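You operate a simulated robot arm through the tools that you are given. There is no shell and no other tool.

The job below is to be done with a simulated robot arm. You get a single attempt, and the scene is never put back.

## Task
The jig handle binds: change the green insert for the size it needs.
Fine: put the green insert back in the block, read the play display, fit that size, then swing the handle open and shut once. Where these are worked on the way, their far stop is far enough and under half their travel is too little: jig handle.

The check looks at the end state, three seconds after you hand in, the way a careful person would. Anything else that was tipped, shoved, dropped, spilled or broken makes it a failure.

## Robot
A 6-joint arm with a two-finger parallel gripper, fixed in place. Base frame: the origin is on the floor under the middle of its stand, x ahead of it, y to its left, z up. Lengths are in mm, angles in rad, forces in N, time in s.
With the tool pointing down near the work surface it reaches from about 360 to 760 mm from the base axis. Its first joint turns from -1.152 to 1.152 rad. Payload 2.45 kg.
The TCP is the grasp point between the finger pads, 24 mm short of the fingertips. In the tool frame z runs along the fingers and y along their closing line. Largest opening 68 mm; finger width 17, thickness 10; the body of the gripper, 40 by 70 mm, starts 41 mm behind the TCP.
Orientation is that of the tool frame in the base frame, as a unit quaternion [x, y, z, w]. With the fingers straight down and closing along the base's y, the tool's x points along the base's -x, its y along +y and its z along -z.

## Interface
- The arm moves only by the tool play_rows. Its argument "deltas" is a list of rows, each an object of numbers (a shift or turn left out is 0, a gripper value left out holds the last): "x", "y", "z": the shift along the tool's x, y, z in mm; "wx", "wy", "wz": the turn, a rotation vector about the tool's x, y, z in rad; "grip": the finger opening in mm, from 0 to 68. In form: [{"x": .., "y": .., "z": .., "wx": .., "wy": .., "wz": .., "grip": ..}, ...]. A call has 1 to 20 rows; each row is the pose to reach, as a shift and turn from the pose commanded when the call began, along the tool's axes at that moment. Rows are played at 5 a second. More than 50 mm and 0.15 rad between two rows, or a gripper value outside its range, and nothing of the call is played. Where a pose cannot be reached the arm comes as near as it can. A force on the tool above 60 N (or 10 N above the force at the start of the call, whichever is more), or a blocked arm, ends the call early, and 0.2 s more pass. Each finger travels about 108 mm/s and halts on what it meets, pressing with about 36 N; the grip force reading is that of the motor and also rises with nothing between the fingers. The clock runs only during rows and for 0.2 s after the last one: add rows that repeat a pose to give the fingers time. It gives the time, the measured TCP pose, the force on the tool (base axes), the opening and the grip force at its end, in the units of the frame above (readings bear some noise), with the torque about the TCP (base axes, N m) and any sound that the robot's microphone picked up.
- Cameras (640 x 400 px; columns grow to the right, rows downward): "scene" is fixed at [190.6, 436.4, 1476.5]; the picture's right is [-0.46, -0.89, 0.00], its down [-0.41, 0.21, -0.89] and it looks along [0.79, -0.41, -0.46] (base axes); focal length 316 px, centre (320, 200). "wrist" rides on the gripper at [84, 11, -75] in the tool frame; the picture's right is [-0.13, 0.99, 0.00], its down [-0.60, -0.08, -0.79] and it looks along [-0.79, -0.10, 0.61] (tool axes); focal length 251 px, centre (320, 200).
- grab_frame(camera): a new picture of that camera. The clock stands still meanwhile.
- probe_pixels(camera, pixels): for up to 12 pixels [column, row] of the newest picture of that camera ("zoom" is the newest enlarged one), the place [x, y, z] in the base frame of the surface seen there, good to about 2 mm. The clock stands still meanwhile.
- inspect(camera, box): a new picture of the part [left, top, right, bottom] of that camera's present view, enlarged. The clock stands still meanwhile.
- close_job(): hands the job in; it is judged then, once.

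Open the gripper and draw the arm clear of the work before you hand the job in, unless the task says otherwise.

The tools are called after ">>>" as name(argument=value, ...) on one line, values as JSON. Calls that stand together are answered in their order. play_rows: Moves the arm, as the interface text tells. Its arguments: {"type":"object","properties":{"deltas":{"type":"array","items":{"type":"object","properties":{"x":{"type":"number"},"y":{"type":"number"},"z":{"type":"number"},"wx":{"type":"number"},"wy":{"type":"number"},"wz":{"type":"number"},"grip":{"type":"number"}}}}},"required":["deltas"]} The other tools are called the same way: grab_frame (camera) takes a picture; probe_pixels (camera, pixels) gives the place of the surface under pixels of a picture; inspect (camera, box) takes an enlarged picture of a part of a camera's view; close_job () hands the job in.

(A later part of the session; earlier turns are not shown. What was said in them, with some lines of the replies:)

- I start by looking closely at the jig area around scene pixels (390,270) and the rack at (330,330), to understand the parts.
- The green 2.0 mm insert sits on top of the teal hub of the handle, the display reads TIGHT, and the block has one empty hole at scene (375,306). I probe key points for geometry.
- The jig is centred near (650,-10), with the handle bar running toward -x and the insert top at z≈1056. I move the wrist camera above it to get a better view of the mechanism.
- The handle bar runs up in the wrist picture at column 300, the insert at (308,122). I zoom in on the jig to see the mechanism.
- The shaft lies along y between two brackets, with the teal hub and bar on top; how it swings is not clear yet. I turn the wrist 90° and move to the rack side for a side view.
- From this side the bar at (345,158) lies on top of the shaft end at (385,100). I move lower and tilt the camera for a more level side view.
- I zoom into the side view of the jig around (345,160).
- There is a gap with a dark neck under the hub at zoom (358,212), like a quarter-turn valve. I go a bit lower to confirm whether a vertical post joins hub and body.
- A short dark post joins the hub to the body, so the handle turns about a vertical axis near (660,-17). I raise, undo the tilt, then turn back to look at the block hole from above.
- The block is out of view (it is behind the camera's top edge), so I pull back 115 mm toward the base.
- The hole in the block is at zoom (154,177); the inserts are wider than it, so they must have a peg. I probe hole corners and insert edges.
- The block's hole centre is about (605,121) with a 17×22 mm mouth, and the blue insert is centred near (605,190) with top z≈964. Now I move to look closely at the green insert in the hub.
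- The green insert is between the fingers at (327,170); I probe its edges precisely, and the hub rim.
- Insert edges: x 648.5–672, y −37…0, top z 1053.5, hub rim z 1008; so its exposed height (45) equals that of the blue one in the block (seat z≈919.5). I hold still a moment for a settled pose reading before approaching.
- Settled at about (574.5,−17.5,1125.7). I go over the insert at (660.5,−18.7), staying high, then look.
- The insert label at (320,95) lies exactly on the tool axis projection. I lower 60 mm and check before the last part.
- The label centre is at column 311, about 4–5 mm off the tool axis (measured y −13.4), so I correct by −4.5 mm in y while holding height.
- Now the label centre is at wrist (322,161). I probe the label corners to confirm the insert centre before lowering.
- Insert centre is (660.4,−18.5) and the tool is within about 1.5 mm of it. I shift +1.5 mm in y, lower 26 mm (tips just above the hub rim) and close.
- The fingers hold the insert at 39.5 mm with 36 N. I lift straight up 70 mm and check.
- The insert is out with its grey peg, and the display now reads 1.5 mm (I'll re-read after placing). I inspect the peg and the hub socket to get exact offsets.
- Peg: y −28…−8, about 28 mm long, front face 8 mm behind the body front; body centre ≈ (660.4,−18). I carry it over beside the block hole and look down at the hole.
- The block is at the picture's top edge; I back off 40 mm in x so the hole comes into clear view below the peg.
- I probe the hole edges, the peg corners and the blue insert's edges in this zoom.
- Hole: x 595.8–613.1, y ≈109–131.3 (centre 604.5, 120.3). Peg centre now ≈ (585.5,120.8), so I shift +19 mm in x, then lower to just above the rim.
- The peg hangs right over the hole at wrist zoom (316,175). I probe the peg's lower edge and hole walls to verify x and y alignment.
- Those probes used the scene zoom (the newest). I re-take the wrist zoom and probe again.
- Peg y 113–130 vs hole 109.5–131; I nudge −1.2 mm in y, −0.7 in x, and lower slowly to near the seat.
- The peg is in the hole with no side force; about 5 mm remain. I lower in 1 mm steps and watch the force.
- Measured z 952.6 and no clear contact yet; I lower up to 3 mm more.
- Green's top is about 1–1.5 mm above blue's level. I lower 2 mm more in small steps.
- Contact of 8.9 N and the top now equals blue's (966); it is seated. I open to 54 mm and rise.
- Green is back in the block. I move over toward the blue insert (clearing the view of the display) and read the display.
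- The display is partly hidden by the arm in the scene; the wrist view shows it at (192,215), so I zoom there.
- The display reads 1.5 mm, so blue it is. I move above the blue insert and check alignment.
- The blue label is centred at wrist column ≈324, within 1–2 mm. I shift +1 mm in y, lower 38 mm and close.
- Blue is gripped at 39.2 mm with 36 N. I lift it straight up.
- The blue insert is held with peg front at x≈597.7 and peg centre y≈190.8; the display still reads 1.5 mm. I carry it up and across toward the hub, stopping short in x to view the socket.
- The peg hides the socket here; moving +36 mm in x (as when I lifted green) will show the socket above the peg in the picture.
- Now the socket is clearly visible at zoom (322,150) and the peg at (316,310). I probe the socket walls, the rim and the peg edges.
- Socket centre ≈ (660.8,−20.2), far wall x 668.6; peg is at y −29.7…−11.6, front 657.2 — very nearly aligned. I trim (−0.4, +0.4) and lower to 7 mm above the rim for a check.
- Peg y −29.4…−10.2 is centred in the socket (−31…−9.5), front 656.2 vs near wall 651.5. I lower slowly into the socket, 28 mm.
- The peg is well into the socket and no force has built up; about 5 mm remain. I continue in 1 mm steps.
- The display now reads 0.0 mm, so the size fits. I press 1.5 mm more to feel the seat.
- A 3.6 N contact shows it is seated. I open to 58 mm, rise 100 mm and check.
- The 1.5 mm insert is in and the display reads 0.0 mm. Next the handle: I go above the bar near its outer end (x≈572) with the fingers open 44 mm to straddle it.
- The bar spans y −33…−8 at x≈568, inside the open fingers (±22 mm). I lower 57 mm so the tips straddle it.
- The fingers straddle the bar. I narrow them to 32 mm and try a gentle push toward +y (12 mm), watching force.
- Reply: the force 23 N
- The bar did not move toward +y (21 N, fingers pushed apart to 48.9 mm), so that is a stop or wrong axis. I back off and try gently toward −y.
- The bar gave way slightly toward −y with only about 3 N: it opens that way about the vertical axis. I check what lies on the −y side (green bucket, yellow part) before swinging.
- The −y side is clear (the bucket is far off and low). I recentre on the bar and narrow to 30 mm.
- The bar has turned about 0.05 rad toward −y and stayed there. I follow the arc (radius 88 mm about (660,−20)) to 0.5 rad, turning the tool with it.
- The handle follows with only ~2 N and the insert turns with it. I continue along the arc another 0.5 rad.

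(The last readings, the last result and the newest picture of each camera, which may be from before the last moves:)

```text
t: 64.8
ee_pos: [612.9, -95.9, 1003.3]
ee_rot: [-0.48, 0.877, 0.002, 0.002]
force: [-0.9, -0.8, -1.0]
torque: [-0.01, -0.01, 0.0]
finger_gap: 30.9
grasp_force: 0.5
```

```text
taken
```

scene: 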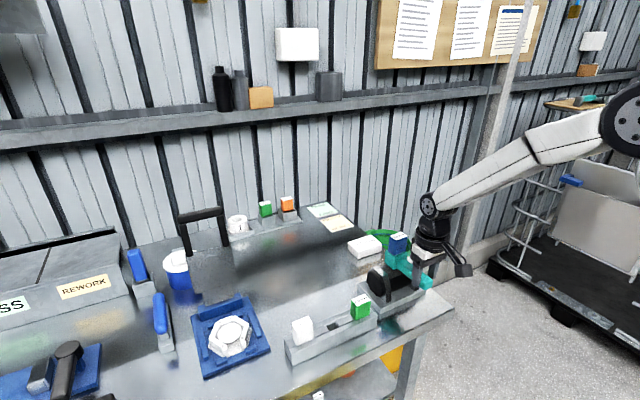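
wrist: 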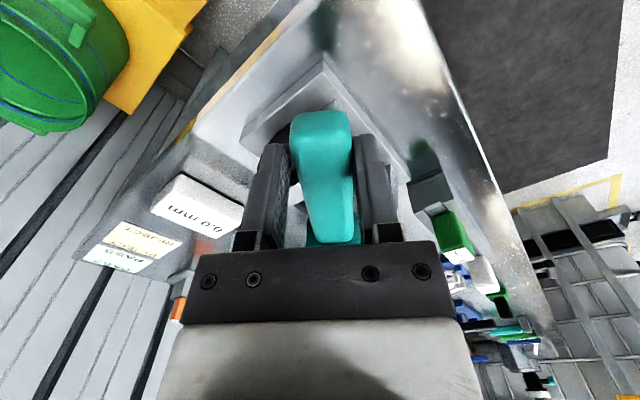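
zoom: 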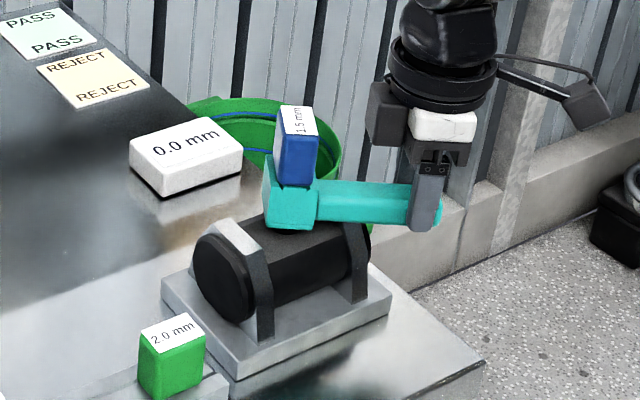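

The handle is open about 1 rad with almost no force. I continue further along the arc in steps, watching for the far stop.

>>> play_rows(deltas=[{"x": -0.4, "y": -8.8, "wz": -0.1}, {"x": -1.8, "y": -17.5, "wz": -0.2}, {"x": -3.9, "y": -26.1, "wz": -0.3}, {"x": -3.9, "y": -26.1, "wz": -0.3}])

>>> inspect(camera="scene", box=[340, 200, 470, 320])

>>> inspect(camera="wrist", box=[220, 80, 420, 260])

```text
t: 65.8
ee_pos: [636.9, -106.1, 1003.2]
ee_rot: [-0.606, 0.796, 0.001, 0.002]
force: [-1.1, 0.3, 0.2]
torque: [0.02, -0.01, -0.02]
finger_gap: 31.0
grasp_force: 0.7
```

```text
3.33 times, centred on (405, 260) of scene
```

zoom: 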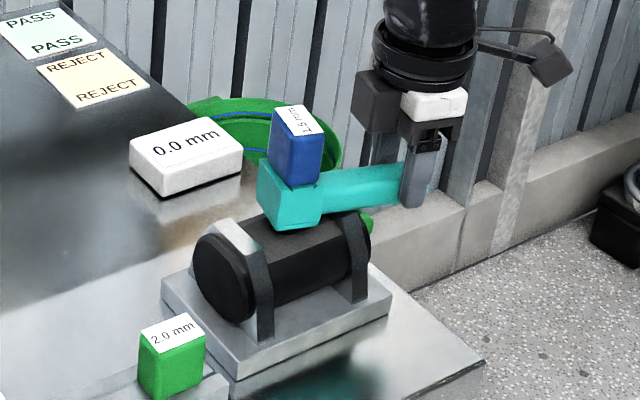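

```text
2.22 times, centred on (320, 170) of wrist
```

zoom: 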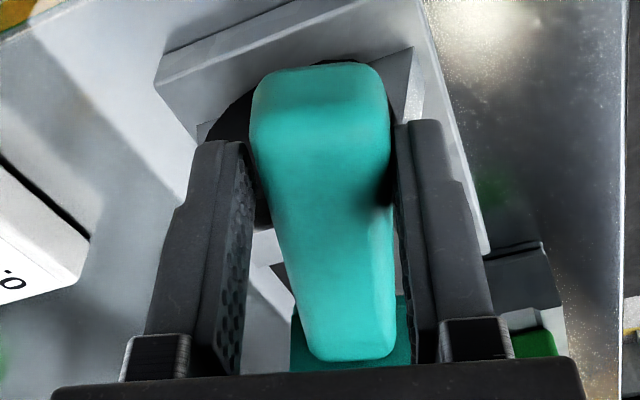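

About 1.3 rad open, no stop yet. I go on 0.3 rad more.

>>> play_rows(deltas=[{"x": -0.4, "y": -8.8, "wz": -0.1}, {"x": -1.8, "y": -17.5, "wz": -0.2}, {"x": -3.9, "y": -26.1, "wz": -0.3}, {"x": -3.9, "y": -26.1, "wz": -0.3}])

>>> inspect(camera="scene", box=[340, 200, 470, 320])

>>> inspect(camera="wrist", box=[220, 80, 420, 260])

```text
t: 66.8
ee_pos: [663.8, -110.5, 1001.8]
ee_rot: [0.718, -0.696, -0.001, -0.002]
force: [-4.6, 0.5, 1.3]
torque: [0.02, 0.12, -0.03]
finger_gap: 33.7
grasp_force: 2.2
```

```text
3.33 times, centred on (405, 260) of scene
```

zoom: 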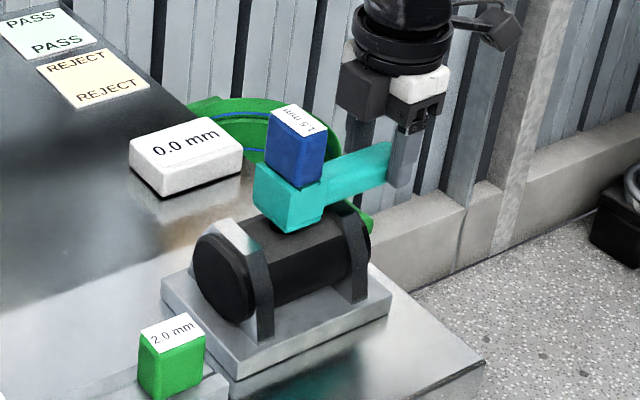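

```text
2.22 times, centred on (320, 170) of wrist
```

zoom: 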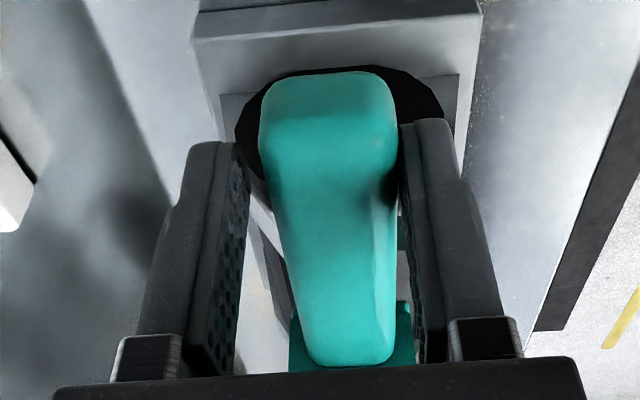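

At ~1.6 rad the fingers feel 4.6 N resistance, possibly the far stop. I push a little further to confirm.

>>> play_rows(deltas=[{"x": -0.1, "y": -4, "wz": -0.04}, {"x": -0.3, "y": -7, "wz": -0.07}, {"x": -0.3, "y": -7, "wz": -0.07}])

>>> inspect(camera="wrist", box=[220, 80, 420, 260])

>>> probe_pixels(camera="zoom", pixels=[[330, 110], [270, 120], [390, 115], [330, 330], [330, 240]])

```text
t: 67.6
ee_pos: [667.6, -109.0, 1003.3]
ee_rot: [0.743, -0.67, -0.003, 0.0]
force: [-18.3, 2.6, -1.9]
torque: [0.04, 0.07, -0.27]
finger_gap: 44.6
grasp_force: 9.3
```

```text
2.22 times, centred on (320, 170) of wrist
```

zoom: 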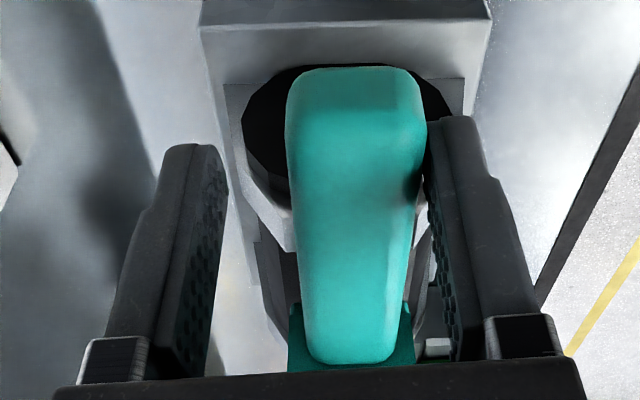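

```text
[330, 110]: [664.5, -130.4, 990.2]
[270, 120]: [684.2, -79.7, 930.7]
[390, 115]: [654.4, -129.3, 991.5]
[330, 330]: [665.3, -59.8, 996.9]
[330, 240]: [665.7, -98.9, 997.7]
```

The bar is against its far stop at 90° (end at about (661,−130), 18 N). Now I swing it back along the same arc.

>>> play_rows(deltas=[{"x": -0.4, "y": 8.8, "wz": 0.1, "grip": 30}, {"x": -1.8, "y": 17.5, "wz": 0.2}, {"x": -3.9, "y": 26.1, "wz": 0.3}, {"x": -7, "y": 34.4, "wz": 0.4}, {"x": -10.8, "y": 42.3, "wz": 0.5}, {"x": -15.4, "y": 49.9, "wz": 0.6}, {"x": -15.4, "y": 49.9, "wz": 0.6}])

>>> inspect(camera="scene", box=[340, 200, 470, 320])

>>> inspect(camera="wrist", box=[220, 80, 420, 260])

```text
t: 69.2
ee_pos: [619.8, -101.4, 1004.3]
ee_rot: [-0.51, 0.86, 0.001, 0.001]
force: [1.0, -1.4, 1.0]
torque: [-0.02, 0.0, 0.01]
finger_gap: 30.7
grasp_force: 0.1
```

```text
3.33 times, centred on (405, 260) of scene
```

zoom: 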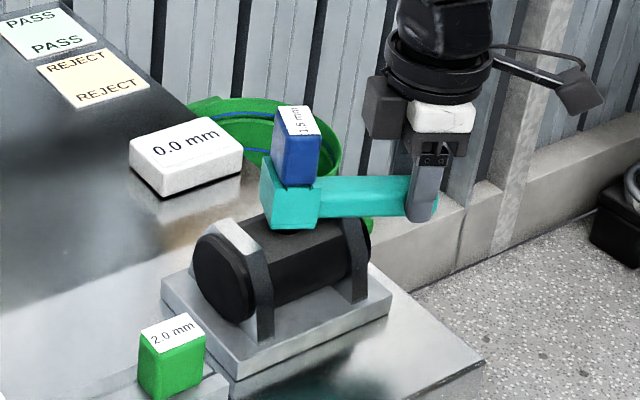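

```text
2.22 times, centred on (320, 170) of wrist
```

zoom: 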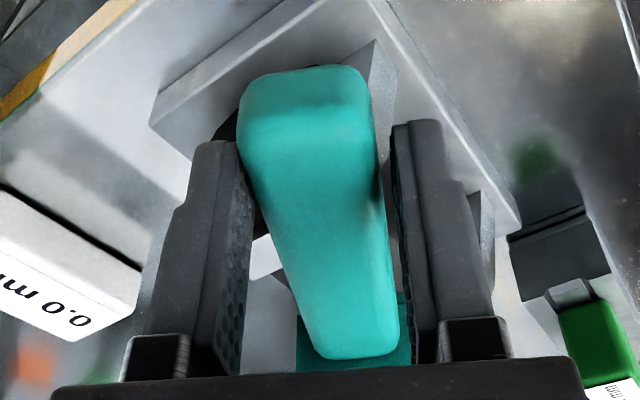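

The handle follows back (now ~1.07 rad). I continue 0.6 rad further.

>>> play_rows(deltas=[{"x": -0.4, "y": 8.8, "wz": 0.1}, {"x": -1.8, "y": 17.5, "wz": 0.2}, {"x": -3.9, "y": 26.1, "wz": 0.3}, {"x": -7, "y": 34.4, "wz": 0.4}, {"x": -10.8, "y": 42.3, "wz": 0.5}, {"x": -15.4, "y": 49.9, "wz": 0.6}, {"x": -15.4, "y": 49.9, "wz": 0.6}])

>>> inspect(camera="wrist", box=[220, 80, 420, 260])

```text
t: 70.8
ee_pos: [583.1, -61.8, 1003.9]
ee_rot: [-0.233, 0.973, 0.001, 0.001]
force: [0.9, -1.9, 0.1]
torque: [0.0, -0.04, 0.03]
finger_gap: 31.0
grasp_force: 0.2
```

```text
2.22 times, centred on (320, 170) of wrist
```

zoom: 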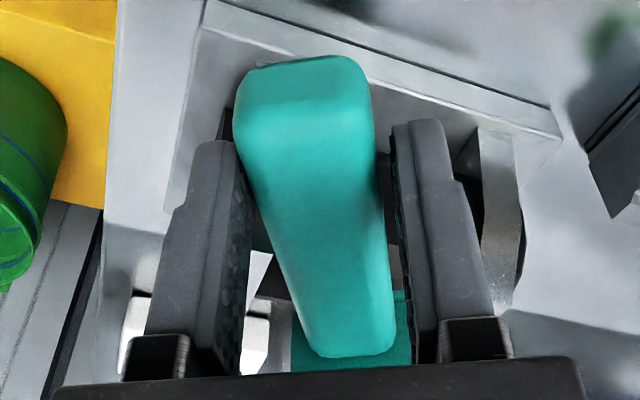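

At ~0.47 rad from shut. I continue to shut and slightly past with the finger, watching force against the closed stop.

>>> play_rows(deltas=[{"x": -0.4, "y": 8.8, "wz": 0.1}, {"x": -1.8, "y": 17.5, "wz": 0.2}, {"x": -3.9, "y": 26.1, "wz": 0.3}, {"x": -7, "y": 34.4, "wz": 0.4}, {"x": -9.6, "y": 40, "wz": 0.47}, {"x": -10.5, "y": 42.5, "wz": 0.47}, {"x": -10.5, "y": 42.5, "wz": 0.47}])

>>> grab_frame(camera="wrist")

>>> inspect(camera="wrist", box=[220, 80, 420, 260])

>>> probe_pixels(camera="wrist", pixels=[[310, 125], [290, 140], [335, 140], [320, 180], [325, 220]])

```text
t: 72.4
ee_pos: [572.2, -18.1, 1003.9]
ee_rot: [0.0, 1.0, 0.002, 0.001]
force: [-0.1, -0.9, -0.3]
torque: [-0.02, 0.01, 0.01]
finger_gap: 30.9
grasp_force: 1.2
```

```text
taken
```

wrist: 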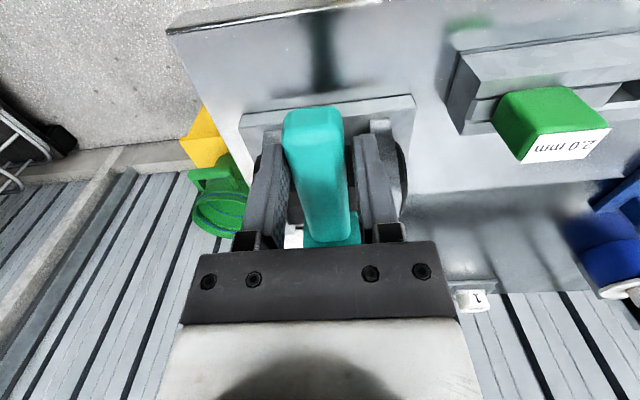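

```text
2.22 times, centred on (320, 170) of wrist
```

zoom: 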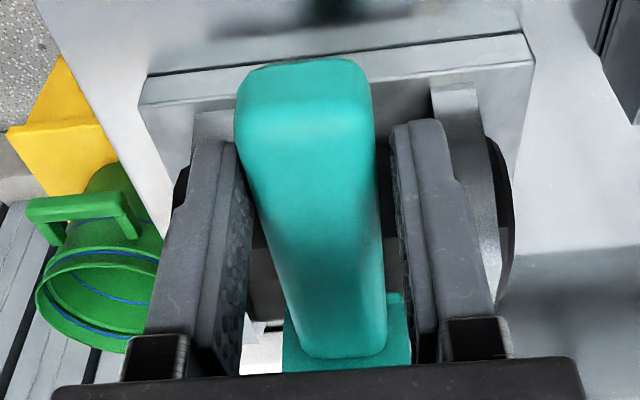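

```text
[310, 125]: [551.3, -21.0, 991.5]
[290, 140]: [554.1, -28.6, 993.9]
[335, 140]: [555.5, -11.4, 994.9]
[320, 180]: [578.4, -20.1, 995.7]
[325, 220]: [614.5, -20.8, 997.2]
```

The bar is back at about y −20 along its length. I press 6 mm more toward +y to be sure it sits on the closed stop.

>>> play_rows(deltas=[{"y": 2}, {"y": 4}, {"y": 6}, {"y": 8}, {"y": 8}])

>>> play_rows(deltas=[{"y": -4}, {"y": -8}, {"y": -9, "grip": 40}, {"y": -9, "grip": 46}, {"y": -9, "grip": 46}])

>>> grab_frame(camera="wrist")

>>> probe_pixels(camera="wrist", pixels=[[310, 125], [290, 140], [335, 140], [320, 180], [325, 220]])

```text
t: 73.6
ee_pos: [572.2, -11.7, 1003.6]
ee_rot: [-0.001, 1.0, 0.001, 0.001]
force: [4.3, -18.2, -6.6]
torque: [-0.23, -0.12, 0.0]
finger_gap: 44.5
grasp_force: 8.4
```

```text
t: 74.8
ee_pos: [572.5, -20.6, 1003.7]
ee_rot: [-0.001, 1.0, 0.001, 0.001]
force: [0.2, -0.3, -0.4]
torque: [0.04, 0.0, -0.01]
finger_gap: 45.9
grasp_force: 0.0
```

```text
taken
```

wrist: 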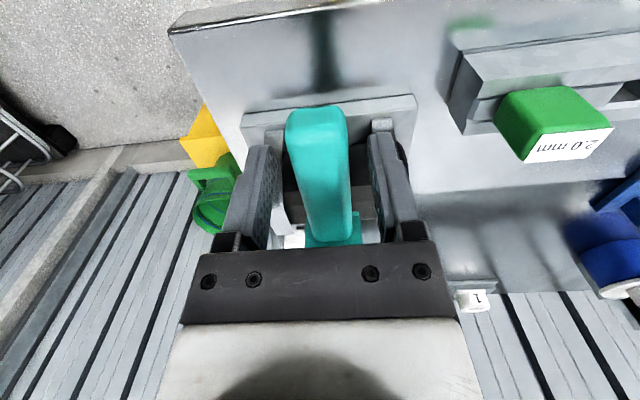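

```text
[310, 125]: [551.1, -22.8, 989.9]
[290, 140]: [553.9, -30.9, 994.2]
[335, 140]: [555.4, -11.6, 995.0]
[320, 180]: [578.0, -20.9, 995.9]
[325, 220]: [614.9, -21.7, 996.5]
```

It met the closed stop (18 N) and the fingers are open around it again. I lift straight up and clear away.

>>> play_rows(deltas=[{"z": -15}, {"z": -35}, {"z": -60}, {"z": -90}, {"z": -130}, {"z": -170}, {"z": -170}, {"z": -170}])

>>> grab_frame(camera="scene")

>>> inspect(camera="scene", box=[330, 200, 460, 330])

>>> grab_frame(camera="wrist")

>>> inspect(camera="wrist", box=[240, 40, 400, 200])

```text
t: 76.6
ee_pos: [571.6, -21.1, 1167.5]
ee_rot: [-0.001, 1.0, 0.001, 0.001]
force: [0.4, 0.9, 0.0]
torque: [-0.01, 0.01, -0.03]
finger_gap: 45.9
grasp_force: 0.1
```

```text
taken
```

scene: 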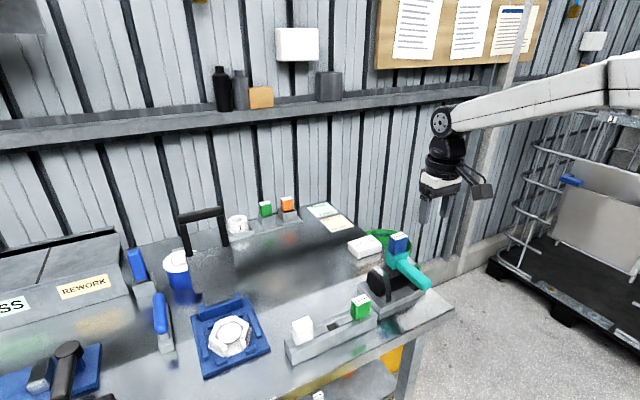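

```text
3.08 times, centred on (395, 265) of scene
```

zoom: 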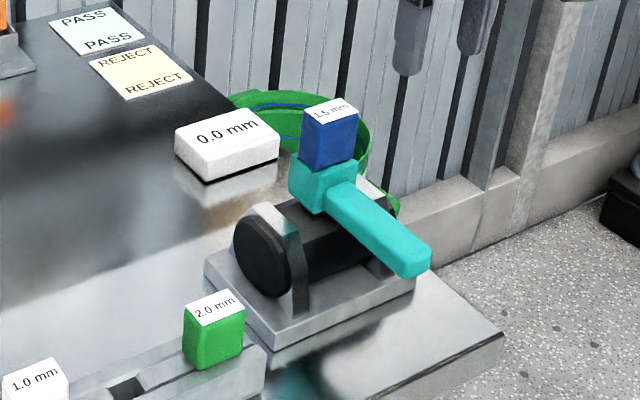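

```text
taken
```

wrist: 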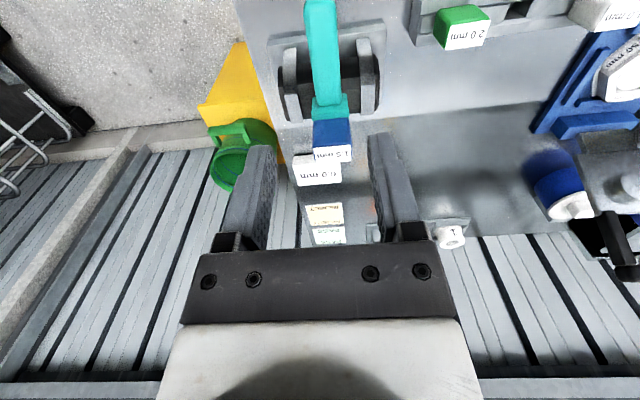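

```text
2.50 times, centred on (320, 120) of wrist
```

zoom: 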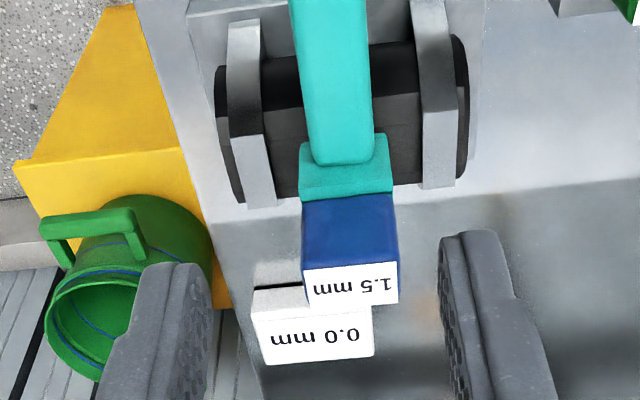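

The handle is shut with the 1.5 mm insert in it, and the display reads 0.0 mm. I check the green insert's seating in the block before retreating.

>>> inspect(camera="scene", box=[280, 285, 390, 365])

>>> probe_pixels(camera="zoom", pixels=[[460, 90], [480, 85], [460, 150], [440, 180], [130, 200], [130, 270], [280, 230], [400, 190]])

>>> inspect(camera="scene", box=[360, 225, 440, 305])

>>> probe_pixels(camera="zoom", pixels=[[300, 75], [330, 65], [300, 120], [320, 170], [430, 240], [500, 290]])

```text
5.00 times, centred on (335, 325) of scene
```

zoom: 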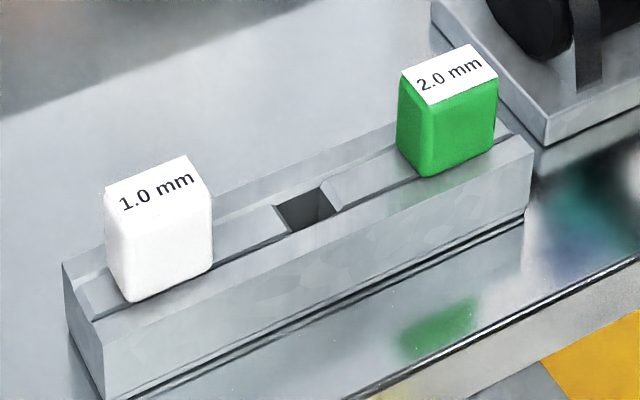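

```text
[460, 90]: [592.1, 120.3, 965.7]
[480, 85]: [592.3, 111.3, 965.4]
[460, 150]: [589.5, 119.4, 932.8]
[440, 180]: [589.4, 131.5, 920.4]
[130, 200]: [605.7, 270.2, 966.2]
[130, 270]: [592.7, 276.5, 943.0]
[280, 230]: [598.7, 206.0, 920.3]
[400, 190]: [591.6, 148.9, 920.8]
```

```text
5.00 times, centred on (400, 265) of scene
```

zoom: 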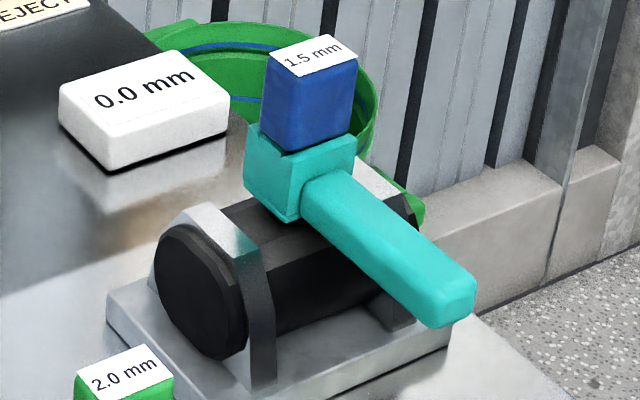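

```text
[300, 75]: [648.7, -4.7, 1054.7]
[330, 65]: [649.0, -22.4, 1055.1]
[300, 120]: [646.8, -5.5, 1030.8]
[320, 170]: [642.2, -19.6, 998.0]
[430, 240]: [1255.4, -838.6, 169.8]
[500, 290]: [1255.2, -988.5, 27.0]
```

Green's top (965.6) matches white's (966), and blue's top in the hub (1055) matches where green sat. I open fully and withdraw the arm to about its starting place.

>>> play_rows(deltas=[{"x": 15, "y": 20, "z": -20, "grip": 56}, {"x": 35, "y": 50, "z": -40, "grip": 68}, {"x": 55, "y": 80, "z": -60}, {"x": 75, "y": 115, "z": -80}, {"x": 86, "y": 150, "z": -94}, {"x": 86, "y": 155, "z": -94}, {"x": 86, "y": 155, "z": -94}])

>>> grab_frame(camera="scene")

```text
t: 78.2
ee_pos: [486.3, 135.0, 1267.3]
ee_rot: [-0.001, 1.0, 0.002, 0.001]
force: [0.8, 0.4, -0.6]
torque: [-0.01, 0.0, 0.01]
finger_gap: 68.0
grasp_force: 0.1
```

```text
taken
```

scene: 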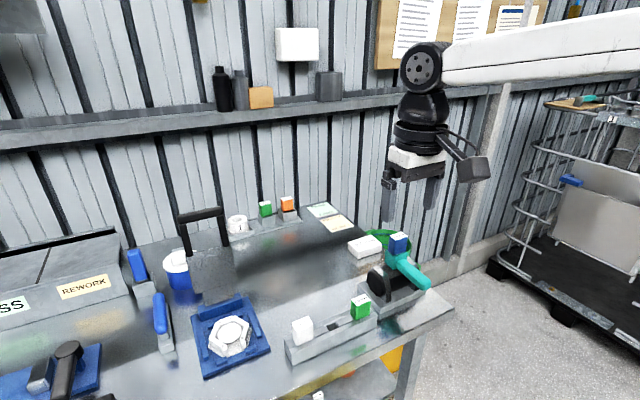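

Everything is in place: green 2.0 mm is in the block at (360,307), blue 1.5 mm is in the shut handle at (398,243), and the arm is clear with the gripper open. I hand the job in.

>>> close_job()

```text
The job is handed in.
```

The job is done and handed in: the jig handle now holds the 1.5 mm blue insert instead of the 2.0 mm green one.

- **Green insert:** it is back in the hole of the block that was empty at the start. It sits at the same height as the white insert next to it.
- **Display:** it read TIGHT at first and 1.5 mm once the green insert was out. With the blue insert fitted it reads 0.0 mm.
- **Handle:** it opens only toward the right (−y). I swung it once from shut to its far stop at about 90° and back to the closed stop. It moved freely, with only a few newtons until it met each stop.

While finding which way the handle opens, I first pushed it about 12 mm the wrong way against its closed stop, at about 21 N. Nothing moved. The handle also gave slightly the right way during that test, before the full swing. I saw nothing else on the bench tipped or moved. The arm is back near its starting position with the gripper open.
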